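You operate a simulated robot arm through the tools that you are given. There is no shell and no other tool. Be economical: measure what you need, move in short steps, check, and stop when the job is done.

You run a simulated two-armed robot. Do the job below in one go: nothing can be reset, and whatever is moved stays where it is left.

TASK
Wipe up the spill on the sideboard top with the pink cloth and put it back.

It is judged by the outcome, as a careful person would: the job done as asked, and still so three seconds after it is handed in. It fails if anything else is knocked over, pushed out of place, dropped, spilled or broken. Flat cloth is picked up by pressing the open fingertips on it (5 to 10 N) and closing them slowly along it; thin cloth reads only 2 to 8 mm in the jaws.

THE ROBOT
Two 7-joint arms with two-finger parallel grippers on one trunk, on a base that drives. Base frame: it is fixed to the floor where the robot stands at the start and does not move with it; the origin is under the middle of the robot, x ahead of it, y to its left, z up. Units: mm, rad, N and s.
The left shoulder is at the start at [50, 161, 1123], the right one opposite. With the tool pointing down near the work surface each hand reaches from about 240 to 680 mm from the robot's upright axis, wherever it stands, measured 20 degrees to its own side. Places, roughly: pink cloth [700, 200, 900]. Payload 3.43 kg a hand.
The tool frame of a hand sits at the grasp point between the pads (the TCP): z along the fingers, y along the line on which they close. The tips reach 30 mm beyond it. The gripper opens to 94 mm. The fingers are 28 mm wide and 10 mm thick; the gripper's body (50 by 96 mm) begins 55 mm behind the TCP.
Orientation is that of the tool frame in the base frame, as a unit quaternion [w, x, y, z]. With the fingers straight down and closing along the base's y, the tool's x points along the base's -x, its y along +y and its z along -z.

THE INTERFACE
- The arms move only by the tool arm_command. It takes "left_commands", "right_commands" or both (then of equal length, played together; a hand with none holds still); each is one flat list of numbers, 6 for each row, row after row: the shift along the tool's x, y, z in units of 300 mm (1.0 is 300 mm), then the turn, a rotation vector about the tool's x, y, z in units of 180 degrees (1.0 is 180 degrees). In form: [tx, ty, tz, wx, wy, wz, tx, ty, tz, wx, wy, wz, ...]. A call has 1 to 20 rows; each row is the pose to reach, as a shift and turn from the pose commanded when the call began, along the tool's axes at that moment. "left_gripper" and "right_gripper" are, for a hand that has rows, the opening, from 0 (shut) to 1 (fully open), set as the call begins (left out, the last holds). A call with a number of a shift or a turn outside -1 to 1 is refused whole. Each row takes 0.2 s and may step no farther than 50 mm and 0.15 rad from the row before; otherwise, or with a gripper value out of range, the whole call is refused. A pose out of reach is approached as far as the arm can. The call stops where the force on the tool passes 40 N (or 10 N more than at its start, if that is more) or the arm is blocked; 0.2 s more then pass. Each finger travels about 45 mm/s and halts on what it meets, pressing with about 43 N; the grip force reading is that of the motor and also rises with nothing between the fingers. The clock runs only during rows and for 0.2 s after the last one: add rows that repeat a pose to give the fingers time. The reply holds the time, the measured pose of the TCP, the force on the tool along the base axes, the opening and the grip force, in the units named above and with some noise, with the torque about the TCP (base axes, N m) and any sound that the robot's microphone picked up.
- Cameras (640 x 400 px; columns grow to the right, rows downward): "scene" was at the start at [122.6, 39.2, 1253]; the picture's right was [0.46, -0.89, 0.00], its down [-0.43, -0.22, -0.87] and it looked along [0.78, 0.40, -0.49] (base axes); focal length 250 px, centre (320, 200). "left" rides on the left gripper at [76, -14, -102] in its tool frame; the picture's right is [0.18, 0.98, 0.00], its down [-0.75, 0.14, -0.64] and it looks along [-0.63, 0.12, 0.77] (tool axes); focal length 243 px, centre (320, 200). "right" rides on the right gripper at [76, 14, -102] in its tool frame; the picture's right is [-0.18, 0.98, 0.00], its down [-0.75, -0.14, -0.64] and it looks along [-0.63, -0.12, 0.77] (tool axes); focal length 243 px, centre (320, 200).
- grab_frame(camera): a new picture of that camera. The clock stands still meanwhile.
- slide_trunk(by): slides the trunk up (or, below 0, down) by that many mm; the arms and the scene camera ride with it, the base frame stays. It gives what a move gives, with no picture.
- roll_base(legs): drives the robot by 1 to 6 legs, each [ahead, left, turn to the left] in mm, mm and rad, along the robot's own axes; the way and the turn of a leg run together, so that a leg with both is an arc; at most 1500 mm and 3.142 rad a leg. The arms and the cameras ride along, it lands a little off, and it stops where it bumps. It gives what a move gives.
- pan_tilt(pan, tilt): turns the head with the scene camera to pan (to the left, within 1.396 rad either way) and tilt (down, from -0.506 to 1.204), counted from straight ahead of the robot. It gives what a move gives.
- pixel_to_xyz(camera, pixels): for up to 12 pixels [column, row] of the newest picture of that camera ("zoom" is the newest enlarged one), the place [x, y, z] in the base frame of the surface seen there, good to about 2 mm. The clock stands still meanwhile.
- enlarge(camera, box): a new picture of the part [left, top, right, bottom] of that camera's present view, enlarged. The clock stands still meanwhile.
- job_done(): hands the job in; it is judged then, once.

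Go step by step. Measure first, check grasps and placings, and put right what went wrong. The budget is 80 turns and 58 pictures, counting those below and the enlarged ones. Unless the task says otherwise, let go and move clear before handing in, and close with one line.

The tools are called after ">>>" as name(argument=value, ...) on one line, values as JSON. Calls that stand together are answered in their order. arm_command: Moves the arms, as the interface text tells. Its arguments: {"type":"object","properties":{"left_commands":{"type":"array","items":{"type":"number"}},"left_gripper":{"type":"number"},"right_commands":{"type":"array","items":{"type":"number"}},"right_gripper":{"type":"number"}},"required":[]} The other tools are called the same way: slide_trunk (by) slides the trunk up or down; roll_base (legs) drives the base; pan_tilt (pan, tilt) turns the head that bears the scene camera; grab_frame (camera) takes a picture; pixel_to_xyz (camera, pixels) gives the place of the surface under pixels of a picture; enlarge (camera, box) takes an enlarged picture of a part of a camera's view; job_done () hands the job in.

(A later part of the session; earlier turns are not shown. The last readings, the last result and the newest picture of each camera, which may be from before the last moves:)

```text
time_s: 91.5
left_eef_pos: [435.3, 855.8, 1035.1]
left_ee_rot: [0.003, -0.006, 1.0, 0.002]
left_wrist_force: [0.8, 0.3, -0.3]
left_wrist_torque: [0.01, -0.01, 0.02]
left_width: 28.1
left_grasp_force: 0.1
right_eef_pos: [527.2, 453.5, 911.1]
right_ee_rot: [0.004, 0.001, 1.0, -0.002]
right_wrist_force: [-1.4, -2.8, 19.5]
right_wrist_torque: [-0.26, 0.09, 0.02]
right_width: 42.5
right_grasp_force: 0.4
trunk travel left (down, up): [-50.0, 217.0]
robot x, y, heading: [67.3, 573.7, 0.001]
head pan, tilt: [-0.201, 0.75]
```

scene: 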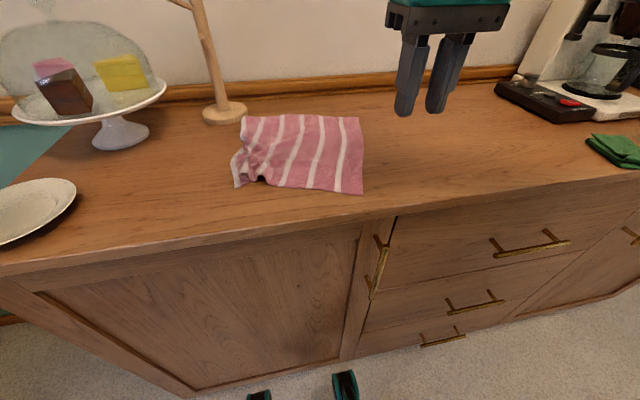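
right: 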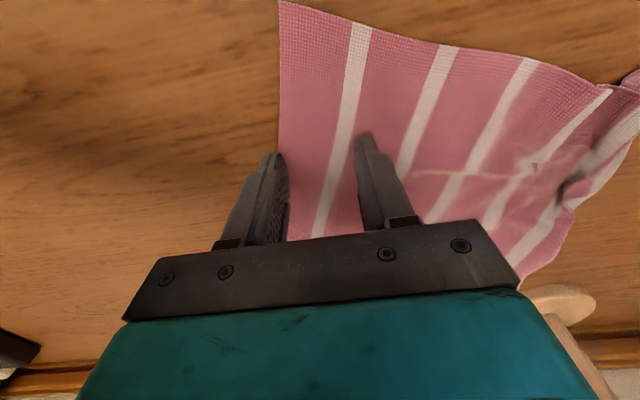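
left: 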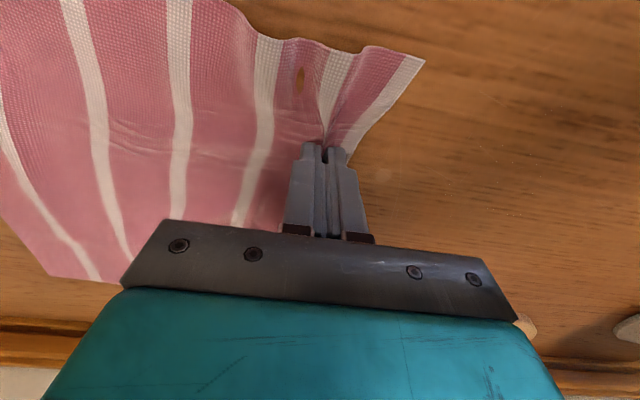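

19 N; ease off about 1.2 mm while closing in steps.

>>> arm_command(right_commands=[0, 0, -0.004, 0.001, 0, 0, 0, 0, -0.004, 0.001, 0, 0], right_gripper=0.35)

>>> arm_command(right_commands=[0, 0, 0, 0, 0, 0, 0, 0, 0, 0, 0, 0], right_gripper=0.24)

>>> arm_command(right_commands=[0, 0, 0, 0, 0, 0, 0, 0, 0, 0, 0, 0], right_gripper=0.13)

>>> arm_command(right_commands=[0, 0, 0, 0, 0, 0, 0, 0, 0, 0, 0, 0, 0, 0, 0, 0, 0, 0], right_gripper=0)

>>> arm_command(right_commands=[0, 0, -0.008, 0, 0, 0, 0, 0, -0.008, 0, 0, 0])

>>> grab_frame(camera="right")

```text
time_s: 92.1
left_eef_pos: [435.3, 855.7, 1035.2]
left_ee_rot: [0.003, -0.006, 1.0, 0.001]
left_wrist_force: [-0.1, -0.2, 0.5]
left_wrist_torque: [0.04, 0.0, 0.01]
left_width: 28.3
left_grasp_force: 0.1
right_eef_pos: [527.8, 452.5, 911.3]
right_ee_rot: [0.002, 0.001, 1.0, -0.003]
right_wrist_force: [1.4, -0.7, 20.8]
right_wrist_torque: [0.14, 0.03, 0.0]
right_width: 32.6
right_grasp_force: 0.0
trunk travel left (down, up): [-50.0, 217.0]
robot x, y, heading: [66.6, 576.7, -0.003]
head pan, tilt: [-0.201, 0.75]
```

```text
time_s: 92.7
left_eef_pos: [436.0, 857.1, 1034.8]
left_ee_rot: [0.003, -0.006, 1.0, 0.0]
left_wrist_force: [0.9, -0.8, -0.1]
left_wrist_torque: [0.0, 0.0, -0.04]
left_width: 28.4
left_grasp_force: 0.1
right_eef_pos: [527.8, 454.2, 911.5]
right_ee_rot: [0.002, 0.0, 1.0, -0.003]
right_wrist_force: [1.4, 1.7, 22.0]
right_wrist_torque: [0.05, 0.05, 0.01]
right_width: 22.7
right_grasp_force: 0.0
trunk travel left (down, up): [-50.0, 217.0]
robot x, y, heading: [65.2, 574.1, 0.004]
head pan, tilt: [-0.201, 0.75]
```

```text
time_s: 93.3
left_eef_pos: [435.1, 856.7, 1034.8]
left_ee_rot: [0.004, -0.006, 1.0, 0.002]
left_wrist_force: [-0.4, -1.2, -0.3]
left_wrist_torque: [-0.02, 0.03, 0.0]
left_width: 28.1
left_grasp_force: 0.1
right_eef_pos: [526.9, 453.4, 911.6]
right_ee_rot: [0.002, 0.0, 1.0, -0.004]
right_wrist_force: [0.0, -0.4, 22.8]
right_wrist_torque: [-0.08, 0.08, -0.04]
right_width: 10.8
right_grasp_force: 0.0
trunk travel left (down, up): [-50.0, 217.0]
robot x, y, heading: [66.7, 573.3, -0.002]
head pan, tilt: [-0.201, 0.75]
```

```text
time_s: 94.1
left_eef_pos: [435.9, 856.5, 1034.2]
left_ee_rot: [0.004, -0.005, 1.0, 0.002]
left_wrist_force: [1.3, -0.2, 0.8]
left_wrist_torque: [0.03, 0.0, 0.02]
left_width: 28.3
left_grasp_force: 0.0
right_eef_pos: [527.1, 452.1, 910.6]
right_ee_rot: [0.002, 0.0, 1.0, -0.004]
right_wrist_force: [0.8, -2.5, 24.1]
right_wrist_torque: [-0.14, 0.09, 0.0]
right_width: 2.0
right_grasp_force: 37.1
trunk travel left (down, up): [-50.0, 217.0]
robot x, y, heading: [66.5, 576.7, 0.004]
head pan, tilt: [-0.201, 0.75]
```

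```text
time_s: 94.7
left_eef_pos: [436.7, 857.1, 1033.8]
left_ee_rot: [0.003, -0.005, 1.0, 0.002]
left_wrist_force: [0.2, -0.5, 0.0]
left_wrist_torque: [0.02, 0.01, 0.0]
left_width: 28.2
left_grasp_force: 0.0
right_eef_pos: [526.5, 452.6, 912.1]
right_ee_rot: [0.0, 0.001, 1.0, -0.005]
right_wrist_force: [-0.1, 1.3, 8.3]
right_wrist_torque: [-0.01, -0.02, -0.01]
right_width: 2.3
right_grasp_force: 37.1
trunk travel left (down, up): [-50.0, 217.0]
robot x, y, heading: [67.0, 576.7, 0.004]
head pan, tilt: [-0.201, 0.75]
```

```text
23 pictures are left
```

right: 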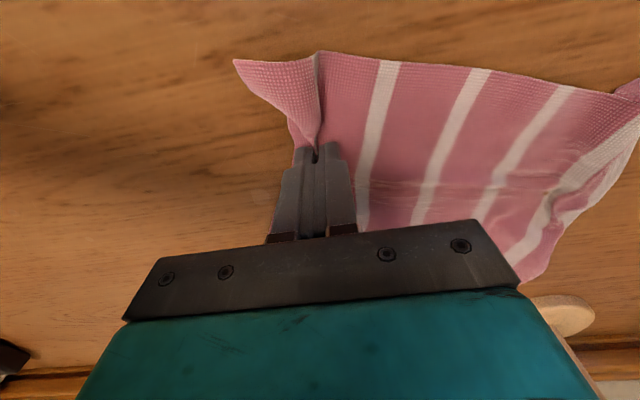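

Gripped (2.3 mm). Drag right 190 mm, then look at the cleaned area.

>>> arm_command(right_commands=[-0.03, -0.1, -0.003, 0, 0, 0, -0.08, -0.1, -0.003, 0, 0, 0])

>>> roll_base(legs=[[0, -170, 0]])

>>> pan_tilt(pan=-0.05, tilt=0.75)

>>> grab_frame(camera="scene")

>>> enlarge(camera="scene", box=[160, 100, 320, 200])

```text
time_s: 95.3
left_eef_pos: [437.1, 855.8, 1035.0]
left_ee_rot: [0.003, -0.006, 1.0, 0.001]
left_wrist_force: [0.1, 0.7, 0.2]
left_wrist_torque: [-0.04, 0.0, 0.01]
left_width: 28.1
left_grasp_force: 0.0
right_eef_pos: [552.8, 422.8, 911.9]
right_ee_rot: [0.0, 0.0, 1.0, -0.004]
right_wrist_force: [0.2, 0.5, -0.9]
right_wrist_torque: [0.0, 0.0, 0.0]
right_width: 2.1
right_grasp_force: 37.0
trunk travel left (down, up): [-50.0, 217.0]
robot x, y, heading: [61.7, 571.4, 0.001]
head pan, tilt: [-0.201, 0.75]
```

```text
time_s: 96.8
left_eef_pos: [435.5, 686.9, 1034.4]
left_ee_rot: [0.003, -0.005, 1.0, 0.001]
left_wrist_force: [-0.3, 0.1, 0.5]
left_wrist_torque: [-0.01, 0.01, 0.04]
left_width: 28.2
left_grasp_force: 0.1
right_eef_pos: [552.7, 253.0, 914.7]
right_ee_rot: [0.001, 0.0, 1.0, -0.003]
right_wrist_force: [-1.0, -0.8, -0.8]
right_wrist_torque: [0.0, -0.04, -0.01]
right_width: 1.9
right_grasp_force: 37.0
trunk travel left (down, up): [-50.0, 217.0]
robot x, y, heading: [64.9, 406.7, 0.005]
head pan, tilt: [-0.201, 0.75]
```

```text
time_s: 97.5
left_eef_pos: [436.8, 687.3, 1034.0]
left_ee_rot: [0.003, -0.005, 1.0, 0.002]
left_wrist_force: [-0.4, -0.9, 0.1]
left_wrist_torque: [0.02, 0.01, -0.02]
left_width: 28.6
left_grasp_force: 0.2
right_eef_pos: [552.7, 253.5, 913.3]
right_ee_rot: [0.001, 0.0, 1.0, -0.004]
right_wrist_force: [0.5, 0.9, 0.3]
right_wrist_torque: [0.02, -0.01, -0.02]
right_width: 2.3
right_grasp_force: 36.3
trunk travel left (down, up): [-50.0, 217.0]
robot x, y, heading: [67.7, 404.0, 0.001]
head pan, tilt: [-0.051, 0.75]
```

```text
22 pictures are left
```

scene: 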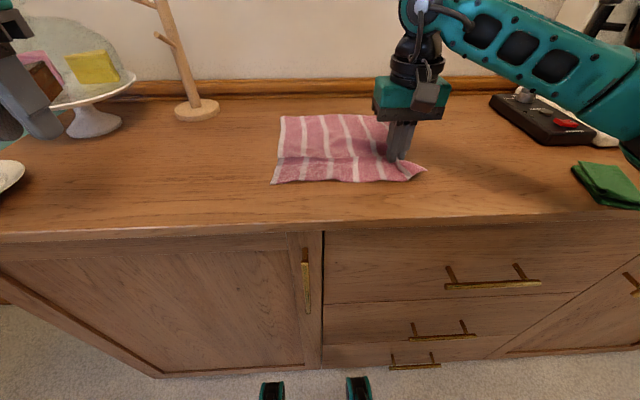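

```text
4.00 times, centred on (240, 150) of scene
```

zoom: 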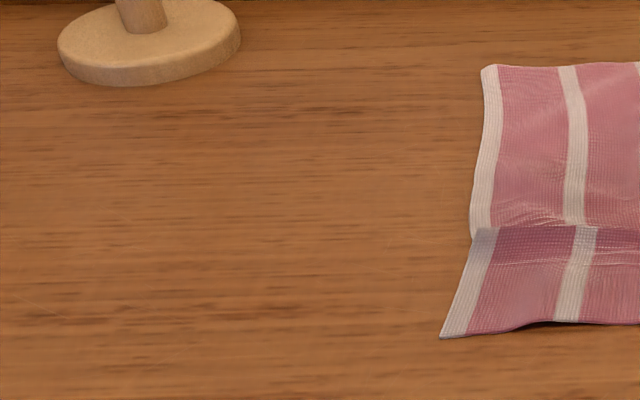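

The specks and the droplet by the edge are gone. I'll measure the cloth's current corners and continue the return drag.

>>> roll_base(legs=[[0, -120, 0]])

>>> pan_tilt(pan=-0.05, tilt=0.8)

>>> enlarge(camera="scene", box=[200, 80, 460, 230])

```text
time_s: 98.7
left_eef_pos: [436.3, 567.3, 1033.9]
left_ee_rot: [0.003, -0.006, 1.0, 0.002]
left_wrist_force: [1.0, -0.2, 0.5]
left_wrist_torque: [0.01, -0.02, 0.0]
left_width: 28.5
left_grasp_force: 0.0
right_eef_pos: [552.5, 134.3, 914.0]
right_ee_rot: [0.001, 0.0, 1.0, -0.003]
right_wrist_force: [0.2, -0.1, 0.7]
right_wrist_torque: [0.01, 0.01, -0.01]
right_width: 2.1
right_grasp_force: 36.4
trunk travel left (down, up): [-50.0, 217.0]
robot x, y, heading: [64.9, 290.2, -0.003]
head pan, tilt: [-0.051, 0.75]
```

```text
time_s: 99.3
left_eef_pos: [435.4, 567.9, 1034.9]
left_ee_rot: [0.003, -0.005, 1.0, 0.001]
left_wrist_force: [0.2, 0.0, -0.1]
left_wrist_torque: [0.0, 0.0, 0.01]
left_width: 28.1
left_grasp_force: 0.1
right_eef_pos: [552.4, 135.7, 913.0]
right_ee_rot: [0.0, 0.0, 1.0, -0.004]
right_wrist_force: [0.2, 0.2, 0.1]
right_wrist_torque: [0.01, 0.02, -0.02]
right_width: 2.4
right_grasp_force: 36.5
trunk travel left (down, up): [-50.0, 217.0]
robot x, y, heading: [65.3, 281.7, 0.004]
head pan, tilt: [-0.051, 0.799]
```

```text
2.46 times, centred on (330, 155) of scene
```

zoom: 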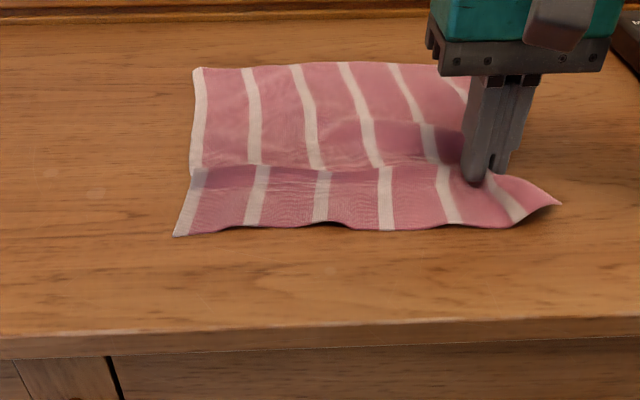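

Faint pale spots appear at zoom (92,190) and (40,215), left of the cloth; I'll locate them, along with the cloth corners.

>>> pixel_to_xyz(camera="zoom", pixels=[[92, 190], [40, 215], [176, 235], [200, 70], [558, 203], [300, 170], [300, 225], [440, 68]])

>>> enlarge(camera="scene", box=[160, 120, 280, 195])

```text
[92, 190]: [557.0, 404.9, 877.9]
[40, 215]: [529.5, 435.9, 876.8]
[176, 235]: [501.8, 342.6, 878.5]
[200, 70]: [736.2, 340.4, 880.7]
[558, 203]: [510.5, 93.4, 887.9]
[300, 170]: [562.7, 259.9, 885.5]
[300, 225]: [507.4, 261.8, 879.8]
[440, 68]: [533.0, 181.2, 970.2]
```

```text
5.33 times, centred on (220, 158) of scene
```

zoom: 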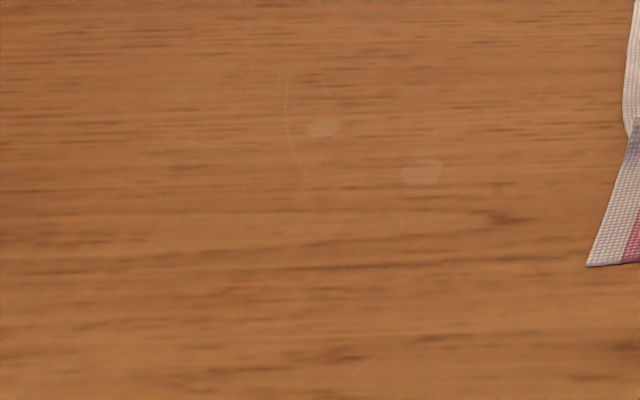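

Both pale spots, (557,405) and (580,441), look unchanged by two passes, so they may be wood marks. But I'll rub them directly to be sure: keep the right grip and bring the left hand to the left edge too.

>>> arm_command(left_commands=[0, -0.14, 0, 0, 0, 0, 0, -0.28, 0, 0, 0, 0, 0, -0.42, 0, 0, 0, 0, -0.08, -0.55, 0.05, 0, 0, 0, -0.16, -0.65, 0.1, 0, 0, 0, -0.25, -0.74, 0.16, 0, 0, 0, -0.35, -0.8, 0.22, 0, 0, 0, -0.4, -0.83, 0.25, 0, 0, 0, -0.4, -0.83, 0.25, 0, 0, 0], left_gripper=0.45)

>>> grab_frame(camera="scene")

```text
time_s: 101.3
left_eef_pos: [507.0, 409.4, 956.8]
left_ee_rot: [0.004, -0.005, 1.0, 0.001]
left_wrist_force: [0.2, -0.4, 0.0]
left_wrist_torque: [0.04, 0.0, -0.03]
left_width: 42.3
left_grasp_force: 0.0
left hand out of reach, approached as far as the arm can: row 5, 6, 7, 8, 9
right_eef_pos: [552.2, 135.1, 915.3]
right_ee_rot: [0.001, 0.001, 1.0, -0.004]
right_wrist_force: [-0.5, 0.2, -0.2]
right_wrist_torque: [-0.06, 0.02, 0.0]
right_width: 2.2
right_grasp_force: 37.0
trunk travel left (down, up): [-50.0, 217.0]
robot x, y, heading: [67.1, 287.1, 0.004]
head pan, tilt: [-0.051, 0.799]
```

```text
18 pictures are left
```

scene: 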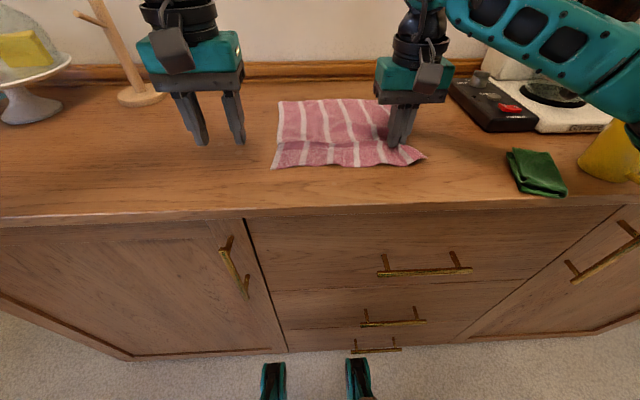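

The left hand can't reach inward that far. I'll release with the right, retract both, and regrip the left edge with the base farther right, as worked before.

>>> arm_command(right_commands=[0, 0, 0, 0, 0, 0, 0, 0, 0, 0, 0, 0, 0, 0, -0.01, 0, 0, 0, 0, 0, -0.1, 0, 0, 0, 0, 0, -0.2, 0, 0, 0, 0.1, 0, -0.3, 0, 0, 0, 0.2, 0, -0.35, 0, 0, 0, 0.33, 0, -0.4, 0, 0, 0], left_commands=[0, 0, 0, 0, 0, 0, 0, 0, 0, 0, 0, 0, 0, 0, -0.05, 0, 0, 0, 0, 0, -0.12, 0, 0, 0, 0.05, 0, -0.2, 0, 0, 0, 0.1, 0, -0.25, 0, 0, 0, 0.2, 0.1, -0.25, 0, 0, 0, 0.23, 0.17, -0.25, 0, 0, 0], right_gripper=0.3)

>>> roll_base(legs=[[0, -180, 0]])

>>> pan_tilt(pan=0.3, tilt=0.75)

>>> grab_frame(camera="scene")

```text
time_s: 103.1
left_eef_pos: [437.7, 458.8, 1030.7]
left_ee_rot: [0.003, -0.005, 1.0, 0.001]
left_wrist_force: [0.2, -0.1, 1.3]
left_wrist_torque: [-0.02, -0.03, 0.0]
left_width: 42.1
left_grasp_force: 0.1
left hand out of reach, approached as far as the arm can: row 4, 5
right_eef_pos: [452.5, 136.5, 1032.4]
right_ee_rot: [0.001, 0.0, 1.0, -0.005]
right_wrist_force: [0.6, -0.3, 0.3]
right_wrist_torque: [-0.04, -0.01, 0.0]
right_width: 28.4
right_grasp_force: 0.0
trunk travel left (down, up): [-50.0, 217.0]
robot x, y, heading: [68.2, 283.6, 0.002]
head pan, tilt: [-0.051, 0.799]
```

```text
time_s: 104.8
left_eef_pos: [435.5, 275.5, 1032.1]
left_ee_rot: [0.003, -0.006, 1.0, 0.001]
left_wrist_force: [0.4, 0.1, 0.0]
left_wrist_torque: [-0.02, 0.02, -0.02]
left_width: 42.4
left_grasp_force: 0.0
right_eef_pos: [452.0, -47.7, 1032.6]
right_ee_rot: [0.001, -0.001, 1.0, -0.004]
right_wrist_force: [-0.2, -1.4, 0.6]
right_wrist_torque: [-0.03, -0.01, 0.02]
right_width: 28.2
right_grasp_force: 0.0
trunk travel left (down, up): [-50.0, 217.0]
robot x, y, heading: [64.1, 104.0, 0.005]
head pan, tilt: [-0.051, 0.799]
stopped in leg 1: the robot was blocked; the commanded pose is now the measured one
```

```text
time_s: 105.7
left_eef_pos: [436.1, 275.4, 1032.1]
left_ee_rot: [0.002, -0.006, 1.0, 0.001]
left_wrist_force: [-0.3, -0.1, -0.4]
left_wrist_torque: [0.03, 0.01, 0.01]
left_width: 42.5
left_grasp_force: 0.1
right_eef_pos: [452.0, -45.2, 1032.5]
right_ee_rot: [0.0, 0.0, 1.0, -0.003]
right_wrist_force: [-0.6, -0.2, 0.0]
right_wrist_torque: [0.05, 0.01, -0.02]
right_width: 28.4
right_grasp_force: 0.1
trunk travel left (down, up): [-50.0, 217.0]
robot x, y, heading: [62.9, 107.1, -0.003]
head pan, tilt: [0.3, 0.75]
```

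```text
17 pictures are left
```

scene: 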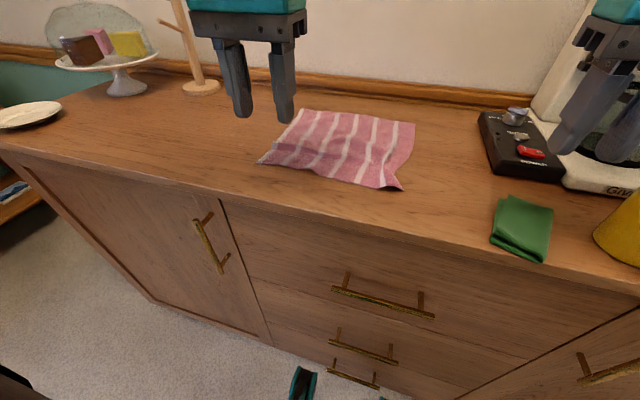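

Cloth in place; left edge at y≈341. I'll back the base off 5 mm from the cabinet and bring the left hand to (560,307), down onto the cloth.

>>> roll_base(legs=[[-5, 0, 0]])

>>> arm_command(left_commands=[-0.1, 0.03, 0.05, 0, 0, 0, -0.2, 0.06, 0.1, 0, 0, 0, -0.3, 0.09, 0.16, 0, 0, 0, -0.4, 0.1, 0.24, 0, 0, 0, -0.43, 0.1, 0.32, 0, 0, 0, -0.43, 0.1, 0.38, 0, 0, 0, -0.43, 0.1, 0.398, 0, 0, 0, -0.43, 0.1, 0.404, 0, 0, 0, -0.43, 0.1, 0.404, 0, 0, 0])

>>> grab_frame(camera="left")

```text
time_s: 106.4
left_eef_pos: [431.4, 276.9, 1030.3]
left_ee_rot: [0.003, -0.006, 1.0, 0.0]
left_wrist_force: [-0.6, -0.5, -0.6]
left_wrist_torque: [0.02, -0.01, -0.02]
left_width: 42.3
left_grasp_force: 0.0
right_eef_pos: [447.4, -46.0, 1033.0]
right_ee_rot: [0.001, 0.0, 1.0, -0.003]
right_wrist_force: [0.5, -0.2, -0.2]
right_wrist_torque: [0.01, -0.04, 0.01]
right_width: 28.2
right_grasp_force: 0.1
trunk travel left (down, up): [-50.0, 217.0]
robot x, y, heading: [64.2, 104.9, 0.002]
head pan, tilt: [0.3, 0.75]
```

```text
time_s: 108.4
left_eef_pos: [562.2, 305.3, 912.5]
left_ee_rot: [0.006, -0.007, 1.0, 0.001]
left_wrist_force: [2.9, -1.7, 17.9]
left_wrist_torque: [0.42, 0.0, -0.07]
left_width: 41.5
left_grasp_force: 0.1
right_eef_pos: [445.4, -46.8, 1032.5]
right_ee_rot: [0.002, -0.001, 1.0, -0.003]
right_wrist_force: [-0.3, 0.3, 0.1]
right_wrist_torque: [-0.03, 0.0, -0.03]
right_width: 28.3
right_grasp_force: 0.1
trunk travel left (down, up): [-50.0, 217.0]
robot x, y, heading: [54.6, 103.9, -0.0]
head pan, tilt: [0.3, 0.75]
```

```text
16 pictures are left
```

left: 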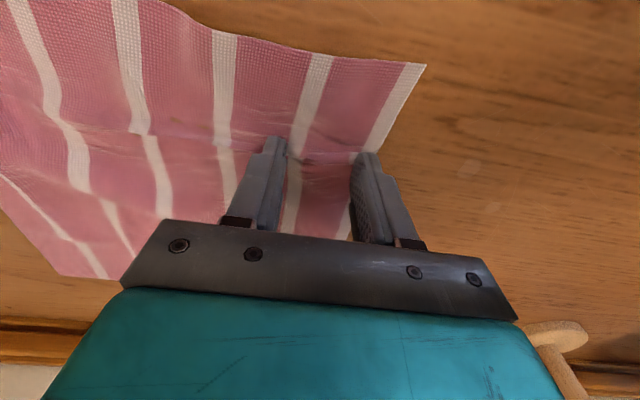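

Both tips on cloth, and the pale spots are visible at (470,165) and (492,207). Trim and close.

>>> arm_command(left_commands=[0, 0, -0.004, -0.002, 0, 0, 0, 0, -0.004, -0.002, 0, 0], left_gripper=0.35)

>>> arm_command(left_commands=[0, 0, 0, 0, 0, 0, 0, 0, 0, 0, 0, 0], left_gripper=0.24)

>>> arm_command(left_commands=[0, 0, 0, 0, 0, 0, 0, 0, 0, 0, 0, 0], left_gripper=0.13)

>>> arm_command(left_commands=[0, 0, 0, 0, 0, 0, 0, 0, 0, 0, 0, 0, 0, 0, 0, 0, 0, 0], left_gripper=0)

>>> roll_base(legs=[[0, 70, 0]])

>>> grab_frame(camera="left")

```text
time_s: 109.0
left_eef_pos: [559.6, 306.5, 912.8]
left_ee_rot: [0.003, -0.005, 1.0, 0.004]
left_wrist_force: [0.3, 2.7, 16.6]
left_wrist_torque: [0.39, 0.07, -0.04]
left_width: 34.4
left_grasp_force: 0.6
right_eef_pos: [446.2, -46.1, 1032.9]
right_ee_rot: [0.001, -0.001, 1.0, -0.004]
right_wrist_force: [0.3, 0.2, 0.8]
right_wrist_torque: [0.02, 0.01, 0.01]
right_width: 28.3
right_grasp_force: 0.1
trunk travel left (down, up): [-50.0, 217.0]
robot x, y, heading: [62.2, 104.4, -0.001]
head pan, tilt: [0.3, 0.75]
```

```text
time_s: 109.6
left_eef_pos: [559.3, 306.2, 912.4]
left_ee_rot: [0.003, -0.006, 1.0, 0.004]
left_wrist_force: [0.1, 2.0, 14.9]
left_wrist_torque: [0.27, 0.1, 0.01]
left_width: 23.6
left_grasp_force: 1.0
right_eef_pos: [444.6, -46.6, 1033.3]
right_ee_rot: [0.001, -0.001, 1.0, -0.003]
right_wrist_force: [0.2, -0.9, 1.6]
right_wrist_torque: [0.01, -0.01, -0.01]
right_width: 28.5
right_grasp_force: 0.1
trunk travel left (down, up): [-50.0, 217.0]
robot x, y, heading: [58.2, 106.2, 0.003]
head pan, tilt: [0.3, 0.75]
```

```text
time_s: 110.2
left_eef_pos: [559.0, 306.9, 911.9]
left_ee_rot: [0.004, -0.007, 1.0, 0.004]
left_wrist_force: [-0.5, 2.1, 13.3]
left_wrist_torque: [0.2, 0.09, -0.03]
left_width: 13.3
left_grasp_force: 0.9
right_eef_pos: [446.4, -45.3, 1033.5]
right_ee_rot: [0.002, -0.001, 1.0, -0.003]
right_wrist_force: [0.2, -0.5, 0.0]
right_wrist_torque: [-0.03, -0.01, 0.03]
right_width: 28.3
right_grasp_force: 0.1
trunk travel left (down, up): [-50.0, 217.0]
robot x, y, heading: [61.6, 105.3, 0.002]
head pan, tilt: [0.3, 0.75]
```

```text
time_s: 111.0
left_eef_pos: [560.1, 308.2, 912.6]
left_ee_rot: [0.003, -0.007, 1.0, 0.004]
left_wrist_force: [-0.3, 5.1, 16.1]
left_wrist_torque: [0.21, 0.09, -0.04]
left_width: 3.0
left_grasp_force: 37.6
right_eef_pos: [446.4, -46.6, 1032.3]
right_ee_rot: [0.001, 0.0, 1.0, -0.003]
right_wrist_force: [-0.1, -0.2, 1.1]
right_wrist_torque: [0.02, -0.02, 0.01]
right_width: 28.2
right_grasp_force: 0.2
trunk travel left (down, up): [-50.0, 217.0]
robot x, y, heading: [60.5, 105.8, -0.002]
head pan, tilt: [0.3, 0.75]
```

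```text
time_s: 112.0
left_eef_pos: [560.8, 378.6, 913.4]
left_ee_rot: [0.004, -0.007, 1.0, 0.005]
left_wrist_force: [0.1, 6.8, 15.0]
left_wrist_torque: [0.28, 0.1, -0.06]
left_width: 2.8
left_grasp_force: 37.5
right_eef_pos: [447.0, 23.1, 1032.4]
right_ee_rot: [0.001, -0.001, 1.0, -0.004]
right_wrist_force: [0.6, 0.1, 0.9]
right_wrist_torque: [0.01, -0.01, 0.0]
right_width: 28.3
right_grasp_force: 0.2
trunk travel left (down, up): [-50.0, 217.0]
robot x, y, heading: [57.9, 175.3, 0.003]
head pan, tilt: [0.3, 0.75]
```

```text
15 pictures are left
```

left: 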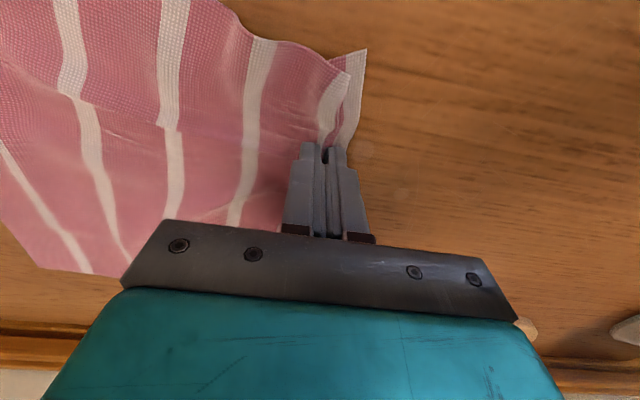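

15 N, and spot 1 is right beside the tips at (362,150). Rubbing over spot 1 then spot 2 with that pressure.

>>> arm_command(left_commands=[0, 0.08, 0, 0, 0, 0, 0.03, 0.1, 0, 0, 0, 0, -0.03, 0.1, 0, 0, 0, 0, 0.03, 0.08, 0, 0, 0, 0, -0.03, 0.12, 0, 0, 0, 0, 0.02, 0.06, 0, 0, 0, 0, 0, 0.13, 0, 0, 0, 0, -0.02, 0.17, 0, 0, 0, 0, -0.06, 0.21, 0, 0, 0, 0, -0.03, 0.21, 0, 0, 0, 0, -0.09, 0.21, 0, 0, 0, 0, -0.03, 0.19, 0, 0, 0, 0, -0.09, 0.23, 0, 0, 0, 0, -0.06, 0.17, 0, 0, 0, 0, -0.06, 0.25, 0, 0, 0, 0, -0.04, 0.2, 0, 0, 0, 0, -0.06, 0.27, 0, 0, 0, 0])

>>> roll_base(legs=[[0, 60, 0]])

```text
time_s: 115.6
left_eef_pos: [578.3, 460.2, 913.3]
left_ee_rot: [0.003, -0.008, 1.0, 0.004]
left_wrist_force: [-0.5, -1.4, 3.1]
left_wrist_torque: [-0.01, 0.03, -0.03]
left_width: 2.6
left_grasp_force: 37.5
right_eef_pos: [446.9, 23.2, 1032.5]
right_ee_rot: [0.0, -0.001, 1.0, -0.004]
right_wrist_force: [-0.5, 0.6, 0.1]
right_wrist_torque: [0.02, -0.03, 0.02]
right_width: 27.8
right_grasp_force: 0.1
trunk travel left (down, up): [-50.0, 217.0]
robot x, y, heading: [54.9, 176.3, 0.003]
head pan, tilt: [0.3, 0.75]
```

```text
time_s: 116.6
left_eef_pos: [577.6, 520.1, 914.7]
left_ee_rot: [0.003, -0.008, 1.0, 0.006]
left_wrist_force: [0.4, 2.7, 6.4]
left_wrist_torque: [0.08, -0.01, 0.0]
left_width: 2.7
left_grasp_force: 37.3
right_eef_pos: [447.1, 82.8, 1032.0]
right_ee_rot: [0.001, -0.001, 1.0, -0.003]
right_wrist_force: [-0.4, -0.3, 0.3]
right_wrist_torque: [0.0, 0.01, 0.01]
right_width: 28.2
right_grasp_force: 0.1
trunk travel left (down, up): [-50.0, 217.0]
robot x, y, heading: [60.5, 233.8, -0.002]
head pan, tilt: [0.3, 0.75]
```

Release, retract, and reposition for the right-hand return drag.

>>> arm_command(left_commands=[0, 0, 0, 0, 0, 0, 0, 0, -0.005, 0, 0, 0, 0, 0, -0.01, 0, 0, 0, 0, 0, -0.05, 0, 0, 0, 0, 0, -0.15, 0, 0, 0, 0, 0, -0.3, 0, 0, 0, 0.12, 0.02, -0.35, 0, 0, 0, 0.25, 0.04, -0.4, 0, 0, 0, 0.4, 0.05, -0.4, 0, 0, 0, 0.47, 0.05, -0.4, 0, 0, 0], left_gripper=0.3)

>>> roll_base(legs=[[0, 270, 0]])

>>> pan_tilt(pan=-0.2, tilt=0.75)

>>> grab_frame(camera="scene")

```text
time_s: 118.8
left_eef_pos: [436.5, 531.4, 1032.6]
left_ee_rot: [0.003, -0.008, 1.0, 0.006]
left_wrist_force: [0.5, -0.5, -0.2]
left_wrist_torque: [0.01, 0.01, -0.02]
left_width: 28.0
left_grasp_force: 0.0
right_eef_pos: [447.0, 82.8, 1033.0]
right_ee_rot: [0.0, -0.001, 1.0, -0.003]
right_wrist_force: [0.4, -0.6, 0.1]
right_wrist_torque: [-0.01, 0.01, 0.0]
right_width: 28.3
right_grasp_force: 0.1
trunk travel left (down, up): [-50.0, 217.0]
robot x, y, heading: [60.9, 233.6, 0.0]
head pan, tilt: [0.3, 0.75]
```

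```text
time_s: 120.7
left_eef_pos: [435.0, 800.1, 1032.5]
left_ee_rot: [0.002, -0.008, 1.0, 0.006]
left_wrist_force: [0.3, 0.5, -0.3]
left_wrist_torque: [-0.02, 0.02, 0.01]
left_width: 28.2
left_grasp_force: 0.1
right_eef_pos: [446.3, 351.9, 1031.5]
right_ee_rot: [0.001, -0.002, 1.0, -0.004]
right_wrist_force: [-0.4, 0.1, -1.0]
right_wrist_torque: [-0.02, -0.04, 0.0]
right_width: 28.1
right_grasp_force: 0.0
trunk travel left (down, up): [-50.0, 217.0]
robot x, y, heading: [57.7, 502.1, 0.004]
head pan, tilt: [0.3, 0.75]
```

```text
time_s: 121.6
left_eef_pos: [434.9, 800.4, 1032.2]
left_ee_rot: [0.003, -0.008, 1.0, 0.008]
left_wrist_force: [0.5, 0.8, -0.2]
left_wrist_torque: [0.0, -0.01, -0.01]
left_width: 27.9
left_grasp_force: 0.1
right_eef_pos: [446.8, 351.9, 1032.0]
right_ee_rot: [0.001, -0.001, 1.0, -0.004]
right_wrist_force: [-0.5, 0.2, -0.2]
right_wrist_torque: [0.01, 0.0, 0.01]
right_width: 28.3
right_grasp_force: 0.0
trunk travel left (down, up): [-50.0, 217.0]
robot x, y, heading: [59.4, 502.5, 0.006]
head pan, tilt: [-0.201, 0.75]
```

```text
14 pictures are left
```

scene: 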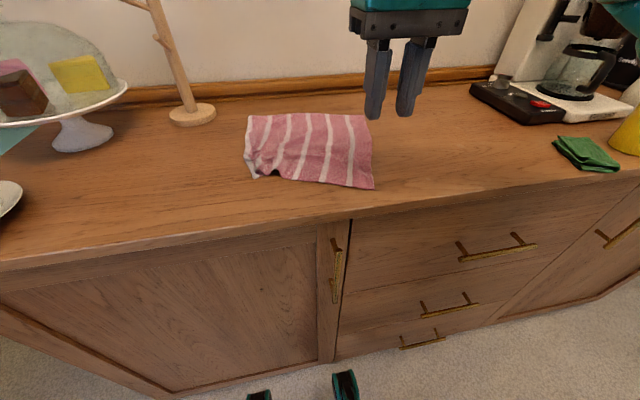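

>>> pixel_to_xyz(camera="scene", pixels=[[366, 117], [373, 187], [371, 160], [369, 145], [249, 117], [252, 176]])

```text
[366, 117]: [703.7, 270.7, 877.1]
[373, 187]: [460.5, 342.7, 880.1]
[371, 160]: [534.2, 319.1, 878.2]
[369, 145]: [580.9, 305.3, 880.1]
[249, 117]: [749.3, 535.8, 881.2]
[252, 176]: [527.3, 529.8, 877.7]
```

Right edge now (460,343)–(704,271). Placing the right hand at (545,350) and pressing onto the cloth.

>>> arm_command(right_commands=[-0.1, 0, 0.05, 0, 0, 0, -0.2, 0, 0.1, 0, 0, 0, -0.3, -0.005, 0.18, 0, 0, 0, -0.327, -0.005, 0.28, 0, 0, 0, -0.327, -0.005, 0.36, 0, 0, 0, -0.327, -0.005, 0.39, 0, 0, 0, -0.327, -0.005, 0.405, 0, 0, 0, -0.327, -0.005, 0.405, 0, 0, 0], right_gripper=0.45)

>>> grab_frame(camera="right")

```text
time_s: 123.4
left_eef_pos: [433.8, 799.4, 1033.6]
left_ee_rot: [0.003, -0.008, 1.0, 0.006]
left_wrist_force: [0.6, 0.1, -0.1]
left_wrist_torque: [-0.02, 0.0, 0.03]
left_width: 28.1
left_grasp_force: 0.1
right_eef_pos: [543.8, 349.2, 912.0]
right_ee_rot: [0.0, -0.001, 1.0, -0.004]
right_wrist_force: [-0.1, -0.3, 3.6]
right_wrist_torque: [0.03, -0.03, 0.0]
right_width: 42.4
right_grasp_force: 0.1
trunk travel left (down, up): [-50.0, 217.0]
robot x, y, heading: [60.0, 503.3, 0.0]
head pan, tilt: [-0.201, 0.75]
```

```text
13 pictures are left
```

right: 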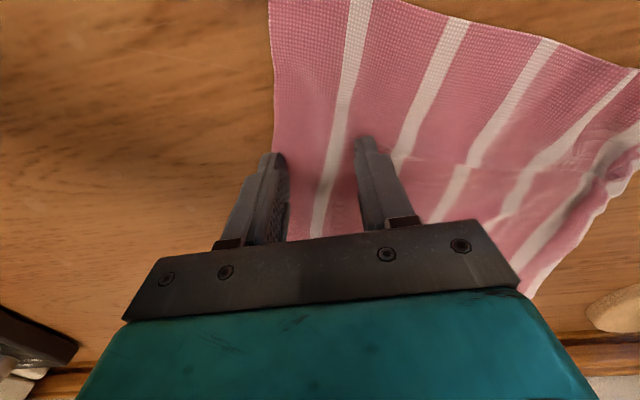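

Outer tip mostly on the cloth; shift 5 mm in, press to ~8 N and close.

>>> arm_command(right_commands=[0, 0, -0.015, 0, 0, 0, 0, 0.017, -0.015, 0, 0, 0, 0, 0.017, 0.004, 0, 0, 0, 0, 0.017, 0.004, 0, 0, 0])

>>> arm_command(right_commands=[0, 0, 0, 0, 0, 0, 0, 0, 0, 0, 0, 0], right_gripper=0.34)

>>> arm_command(right_commands=[0, 0, 0, 0, 0, 0, 0, 0, 0, 0, 0, 0], right_gripper=0.23)

>>> arm_command(right_commands=[0, 0, 0, 0, 0, 0, 0, 0, 0, 0, 0, 0], right_gripper=0.12)

>>> arm_command(right_commands=[0, 0, 0, 0, 0, 0, 0, 0, 0, 0, 0, 0, 0, 0, 0, 0, 0, 0], right_gripper=0)

>>> arm_command(right_commands=[-0.04, -0.05, -0.008, 0, 0, 0, -0.1, -0.1, -0.008, 0, 0, 0, -0.15, -0.15, -0.008, 0, 0, 0])

>>> roll_base(legs=[[0, -140, 0]])

>>> pan_tilt(pan=-0.05, tilt=0.8)

>>> grab_frame(camera="scene")

```text
time_s: 124.4
left_eef_pos: [434.3, 799.3, 1031.8]
left_ee_rot: [0.003, -0.008, 1.0, 0.007]
left_wrist_force: [0.7, -0.1, -0.2]
left_wrist_torque: [-0.02, -0.03, 0.02]
left_width: 28.2
left_grasp_force: 0.1
right_eef_pos: [544.6, 354.1, 911.4]
right_ee_rot: [0.002, 0.0, 1.0, -0.003]
right_wrist_force: [0.1, -0.7, 6.8]
right_wrist_torque: [0.06, 0.06, 0.01]
right_width: 42.4
right_grasp_force: 0.0
trunk travel left (down, up): [-50.0, 217.0]
robot x, y, heading: [59.1, 500.5, 0.001]
head pan, tilt: [-0.201, 0.75]
```

```text
time_s: 125.0
left_eef_pos: [435.2, 799.9, 1032.7]
left_ee_rot: [0.004, -0.008, 1.0, 0.005]
left_wrist_force: [0.3, -0.2, 0.5]
left_wrist_torque: [-0.01, 0.02, -0.01]
left_width: 28.3
left_grasp_force: 0.1
right_eef_pos: [544.2, 356.1, 910.9]
right_ee_rot: [0.002, -0.001, 1.0, -0.004]
right_wrist_force: [0.3, 0.4, 12.2]
right_wrist_torque: [0.12, 0.02, -0.02]
right_width: 31.2
right_grasp_force: 0.0
trunk travel left (down, up): [-50.0, 217.0]
robot x, y, heading: [58.2, 503.3, 0.004]
head pan, tilt: [-0.201, 0.75]
```

```text
time_s: 125.6
left_eef_pos: [435.0, 800.5, 1032.7]
left_ee_rot: [0.002, -0.009, 1.0, 0.005]
left_wrist_force: [0.5, 0.1, -0.6]
left_wrist_torque: [0.0, -0.02, -0.03]
left_width: 28.2
left_grasp_force: 0.0
right_eef_pos: [544.0, 355.2, 912.0]
right_ee_rot: [0.002, -0.001, 1.0, -0.004]
right_wrist_force: [0.8, 1.4, 15.1]
right_wrist_torque: [0.06, 0.01, -0.01]
right_width: 20.7
right_grasp_force: 0.0
trunk travel left (down, up): [-50.0, 217.0]
robot x, y, heading: [59.5, 503.0, 0.002]
head pan, tilt: [-0.201, 0.75]
```

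```text
time_s: 126.2
left_eef_pos: [434.8, 800.4, 1031.7]
left_ee_rot: [0.004, -0.008, 1.0, 0.006]
left_wrist_force: [0.5, -0.2, 0.7]
left_wrist_torque: [0.01, 0.01, -0.01]
left_width: 28.1
left_grasp_force: 0.1
right_eef_pos: [543.9, 355.1, 911.0]
right_ee_rot: [0.001, 0.0, 1.0, -0.003]
right_wrist_force: [0.2, 0.1, 17.7]
right_wrist_torque: [0.03, 0.02, 0.0]
right_width: 11.2
right_grasp_force: 0.0
trunk travel left (down, up): [-50.0, 217.0]
robot x, y, heading: [60.4, 501.5, 0.002]
head pan, tilt: [-0.201, 0.75]
```

```text
time_s: 127.0
left_eef_pos: [434.0, 800.3, 1032.1]
left_ee_rot: [0.003, -0.008, 1.0, 0.006]
left_wrist_force: [-0.1, -0.1, 0.2]
left_wrist_torque: [-0.03, 0.0, 0.0]
left_width: 27.8
left_grasp_force: 0.0
right_eef_pos: [544.2, 356.0, 910.8]
right_ee_rot: [0.002, -0.001, 1.0, -0.003]
right_wrist_force: [0.6, -0.2, 18.8]
right_wrist_torque: [-0.05, 0.07, -0.02]
right_width: 2.4
right_grasp_force: 37.0
trunk travel left (down, up): [-50.0, 217.0]
robot x, y, heading: [58.8, 504.0, 0.004]
head pan, tilt: [-0.201, 0.75]
```

```text
time_s: 127.8
left_eef_pos: [436.0, 800.4, 1031.6]
left_ee_rot: [0.004, -0.008, 1.0, 0.006]
left_wrist_force: [0.7, -0.9, -0.1]
left_wrist_torque: [-0.02, -0.02, 0.0]
left_width: 28.5
left_grasp_force: 0.1
right_eef_pos: [589.7, 309.3, 911.7]
right_ee_rot: [0.0, -0.001, 1.0, -0.004]
right_wrist_force: [0.2, 0.7, -0.3]
right_wrist_torque: [0.02, 0.0, -0.02]
right_width: 2.3
right_grasp_force: 37.0
trunk travel left (down, up): [-50.0, 217.0]
robot x, y, heading: [62.6, 503.6, 0.007]
head pan, tilt: [-0.201, 0.75]
```

```text
time_s: 129.1
left_eef_pos: [434.9, 661.2, 1033.2]
left_ee_rot: [0.003, -0.009, 1.0, 0.007]
left_wrist_force: [0.0, 1.0, 0.1]
left_wrist_torque: [0.01, 0.01, 0.01]
left_width: 27.9
left_grasp_force: 0.0
right_eef_pos: [591.5, 171.0, 914.0]
right_ee_rot: [0.001, -0.001, 1.0, -0.003]
right_wrist_force: [-0.2, -0.2, 0.0]
right_wrist_torque: [-0.01, 0.03, -0.02]
right_width: 2.2
right_grasp_force: 37.1
trunk travel left (down, up): [-50.0, 217.0]
robot x, y, heading: [59.5, 362.7, -0.004]
head pan, tilt: [-0.201, 0.75]
```

```text
time_s: 129.8
left_eef_pos: [436.7, 659.9, 1032.3]
left_ee_rot: [0.004, -0.009, 1.0, 0.006]
left_wrist_force: [-0.1, 0.6, -0.7]
left_wrist_torque: [0.02, -0.01, 0.0]
left_width: 28.3
left_grasp_force: 0.0
right_eef_pos: [589.8, 171.2, 913.9]
right_ee_rot: [0.001, -0.001, 1.0, -0.003]
right_wrist_force: [0.6, 0.0, -0.3]
right_wrist_torque: [-0.02, 0.0, 0.01]
right_width: 2.2
right_grasp_force: 36.3
trunk travel left (down, up): [-50.0, 217.0]
robot x, y, heading: [63.4, 360.2, 0.001]
head pan, tilt: [-0.051, 0.799]
```

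```text
12 pictures are left
```

scene: 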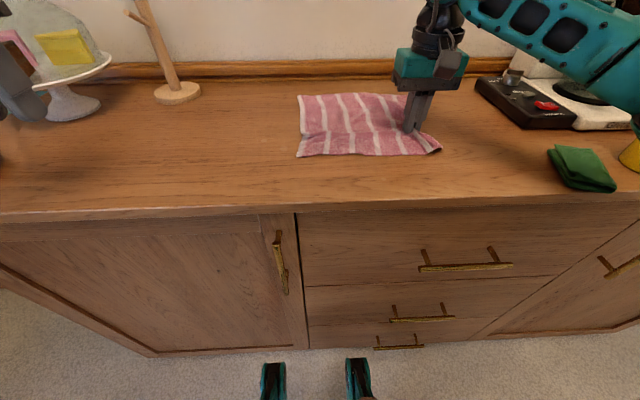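

Cloth is flat and trailing well. Measure the corners to compute the last drag.

>>> pixel_to_xyz(camera="scene", pixels=[[441, 147], [298, 156], [299, 97], [380, 154], [350, 95], [410, 93]])

>>> enlarge(camera="scene", box=[200, 80, 460, 230])

```text
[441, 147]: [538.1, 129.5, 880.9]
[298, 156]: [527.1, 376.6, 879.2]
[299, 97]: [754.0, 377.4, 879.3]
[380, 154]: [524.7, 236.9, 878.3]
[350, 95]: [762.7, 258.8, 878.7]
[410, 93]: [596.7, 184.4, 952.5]
```

```text
2.46 times, centred on (330, 155) of scene
```

zoom: 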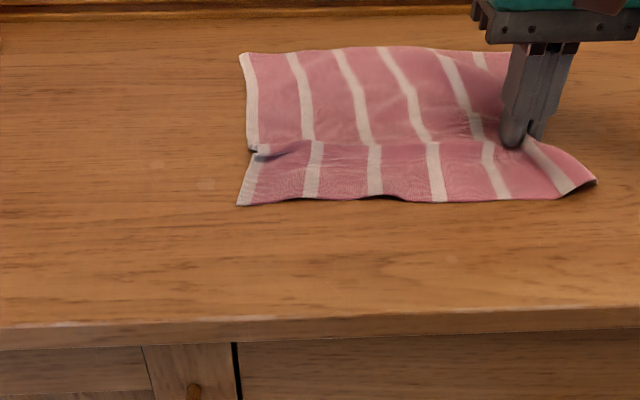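

The two pale spots persist unchanged even after direct firm rubbing, so they are marks in the wood, not spill. Now the final drag: 18 mm forward and 57 mm right, to the original place, then release.

>>> arm_command(right_commands=[-0.03, -0.01, 0, 0, 0, 0, -0.06, -0.02, 0, 0, 0, 0])

>>> roll_base(legs=[[0, -51, 0]])

>>> arm_command(right_commands=[0, 0, 0, 0, 0, 0, 0, 0, 0, 0, 0, 0, 0, 0, -0.01, 0, 0, 0, 0, 0, -0.1, 0, 0, 0, 0, 0, -0.2, 0, 0, 0, 0.1, 0, -0.3, 0, 0, 0, 0.2, 0, -0.33, 0, 0, 0, 0.33, 0, -0.33, 0, 0, 0], right_gripper=0.3)

>>> grab_frame(camera="scene")

```text
time_s: 130.4
left_eef_pos: [435.1, 661.8, 1031.8]
left_ee_rot: [0.002, -0.008, 1.0, 0.006]
left_wrist_force: [-0.6, 0.6, -0.1]
left_wrist_torque: [-0.02, -0.02, 0.01]
left_width: 28.0
left_grasp_force: 0.1
right_eef_pos: [609.1, 164.5, 914.1]
right_ee_rot: [0.0, -0.001, 1.0, -0.004]
right_wrist_force: [-0.4, 0.4, 0.7]
right_wrist_torque: [0.0, -0.01, 0.02]
right_width: 2.1
right_grasp_force: 36.9
trunk travel left (down, up): [-50.0, 217.0]
robot x, y, heading: [62.7, 360.0, 0.004]
head pan, tilt: [-0.051, 0.799]
```

```text
time_s: 131.4
left_eef_pos: [435.6, 608.9, 1032.5]
left_ee_rot: [0.002, -0.007, 1.0, 0.005]
left_wrist_force: [0.1, 0.1, -0.4]
left_wrist_torque: [0.01, 0.0, 0.0]
left_width: 28.1
left_grasp_force: 0.0
right_eef_pos: [608.8, 112.8, 914.3]
right_ee_rot: [0.001, -0.001, 1.0, -0.004]
right_wrist_force: [-0.1, -0.7, 0.2]
right_wrist_torque: [0.02, 0.02, -0.01]
right_width: 1.9
right_grasp_force: 36.9
trunk travel left (down, up): [-50.0, 217.0]
robot x, y, heading: [58.6, 315.7, 0.005]
head pan, tilt: [-0.051, 0.799]
```

```text
time_s: 133.2
left_eef_pos: [436.5, 609.4, 1032.2]
left_ee_rot: [0.004, -0.008, 1.0, 0.007]
left_wrist_force: [0.4, 0.5, -0.8]
left_wrist_torque: [-0.04, 0.0, 0.0]
left_width: 28.4
left_grasp_force: 0.0
right_eef_pos: [510.3, 112.7, 1013.3]
right_ee_rot: [0.001, -0.001, 1.0, -0.004]
right_wrist_force: [0.1, 0.1, 0.1]
right_wrist_torque: [0.03, 0.0, -0.07]
right_width: 28.1
right_grasp_force: 0.1
trunk travel left (down, up): [-50.0, 217.0]
robot x, y, heading: [61.6, 313.3, 0.006]
head pan, tilt: [-0.051, 0.799]
```

```text
10 pictures are left
```

scene: 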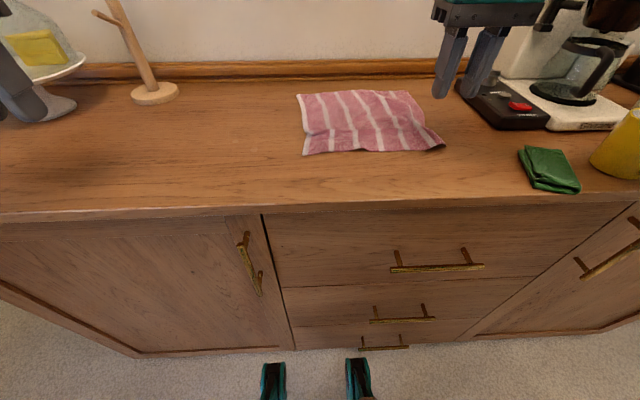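

>>> enlarge(camera="scene", box=[280, 70, 460, 180])

>>> pixel_to_xyz(camera="scene", pixels=[[444, 146], [304, 154], [298, 96], [411, 92], [380, 150], [400, 135], [410, 130], [350, 128]])

```text
3.56 times, centred on (370, 125) of scene
```

zoom: 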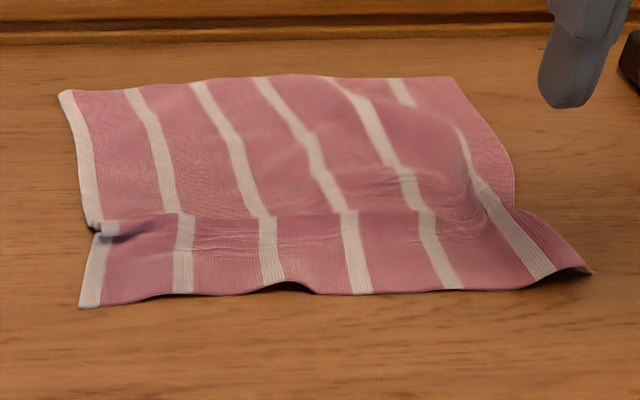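

```text
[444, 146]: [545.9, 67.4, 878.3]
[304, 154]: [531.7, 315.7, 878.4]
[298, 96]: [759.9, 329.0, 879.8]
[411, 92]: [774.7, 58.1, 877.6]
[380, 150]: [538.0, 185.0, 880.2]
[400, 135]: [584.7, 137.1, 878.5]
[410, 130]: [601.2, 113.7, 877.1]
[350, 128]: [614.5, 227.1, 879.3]
```

Corners are within ~10–30 mm of the originals; only a pleat along x≈570 remains. I'll press the open fingertips on the near strip and slide it ~18 mm toward me to smooth it.

>>> arm_command(right_commands=[-0.07, 0.12, 0.05, 0, 0, 0, -0.143, 0.24, 0.12, 0, 0, 0, -0.143, 0.257, 0.22, 0, 0, 0, -0.143, 0.257, 0.3, 0, 0, 0, -0.143, 0.257, 0.33, 0, 0, 0, -0.143, 0.257, 0.344, 0, 0, 0, -0.143, 0.257, 0.344, 0, 0, 0], right_gripper=0.9)

```text
time_s: 134.8
left_eef_pos: [434.7, 608.5, 1032.2]
left_ee_rot: [0.003, -0.009, 1.0, 0.007]
left_wrist_force: [-0.6, -0.1, 1.1]
left_wrist_torque: [-0.01, -0.02, 0.01]
left_width: 28.1
left_grasp_force: 0.1
right_eef_pos: [553.2, 190.1, 911.5]
right_ee_rot: [0.004, -0.001, 1.0, -0.003]
right_wrist_force: [3.2, -1.3, 16.7]
right_wrist_torque: [0.71, 0.06, -0.11]
right_width: 84.5
right_grasp_force: 0.1
trunk travel left (down, up): [-50.0, 217.0]
robot x, y, heading: [55.8, 314.7, 0.001]
head pan, tilt: [-0.051, 0.799]
```

16 N, mostly on the left finger; level slightly and slide toward the robot, then lift.

>>> arm_command(right_commands=[0, 0, 0, -0.002, 0, 0, 0, 0, 0, -0.002, 0, 0, 0.02, 0, 0, -0.002, 0, 0, 0.04, 0, 0, -0.002, 0, 0, 0.06, 0, 0, -0.002, 0, 0, 0.07, 0, 0, -0.002, 0, 0, 0.07, 0, 0, -0.002, 0, 0])

>>> arm_command(right_commands=[0, 0, -0.05, 0, 0, 0, 0, 0, -0.15, 0, 0, 0, 0.05, 0, -0.3, 0, 0, 0, 0.15, 0, -0.36, 0, 0, 0, 0.25, 0, -0.36, 0, 0, 0])

>>> enlarge(camera="scene", box=[280, 70, 460, 180])

```text
time_s: 136.4
left_eef_pos: [434.8, 609.2, 1032.1]
left_ee_rot: [0.004, -0.009, 1.0, 0.007]
left_wrist_force: [-0.2, -0.3, -0.3]
left_wrist_torque: [-0.01, -0.01, 0.04]
left_width: 28.1
left_grasp_force: 0.1
right_eef_pos: [531.2, 191.0, 910.9]
right_ee_rot: [0.004, -0.001, 1.0, 0.0]
right_wrist_force: [7.5, -0.3, 25.6]
right_wrist_torque: [-0.07, 0.03, -0.04]
right_width: 84.5
right_grasp_force: 0.0
trunk travel left (down, up): [-50.0, 217.0]
robot x, y, heading: [58.0, 312.9, 0.011]
head pan, tilt: [-0.051, 0.799]
```

```text
time_s: 137.6
left_eef_pos: [436.4, 608.9, 1032.6]
left_ee_rot: [0.003, -0.009, 1.0, 0.006]
left_wrist_force: [0.4, 0.6, -0.4]
left_wrist_torque: [0.03, 0.0, 0.0]
left_width: 28.3
left_grasp_force: 0.0
right_eef_pos: [455.7, 191.3, 1018.9]
right_ee_rot: [0.0, -0.001, 1.0, -0.001]
right_wrist_force: [1.4, 0.1, 0.4]
right_wrist_torque: [-0.01, 0.06, 0.02]
right_width: 84.5
right_grasp_force: 0.0
trunk travel left (down, up): [-50.0, 217.0]
robot x, y, heading: [58.3, 309.4, 0.007]
head pan, tilt: [-0.051, 0.799]
```

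```text
3.56 times, centred on (370, 125) of scene
```

zoom: 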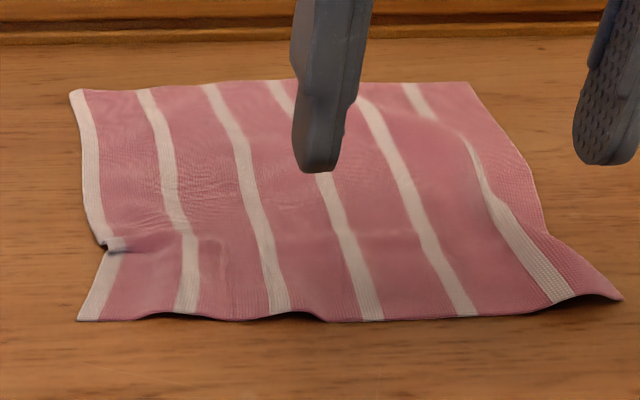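

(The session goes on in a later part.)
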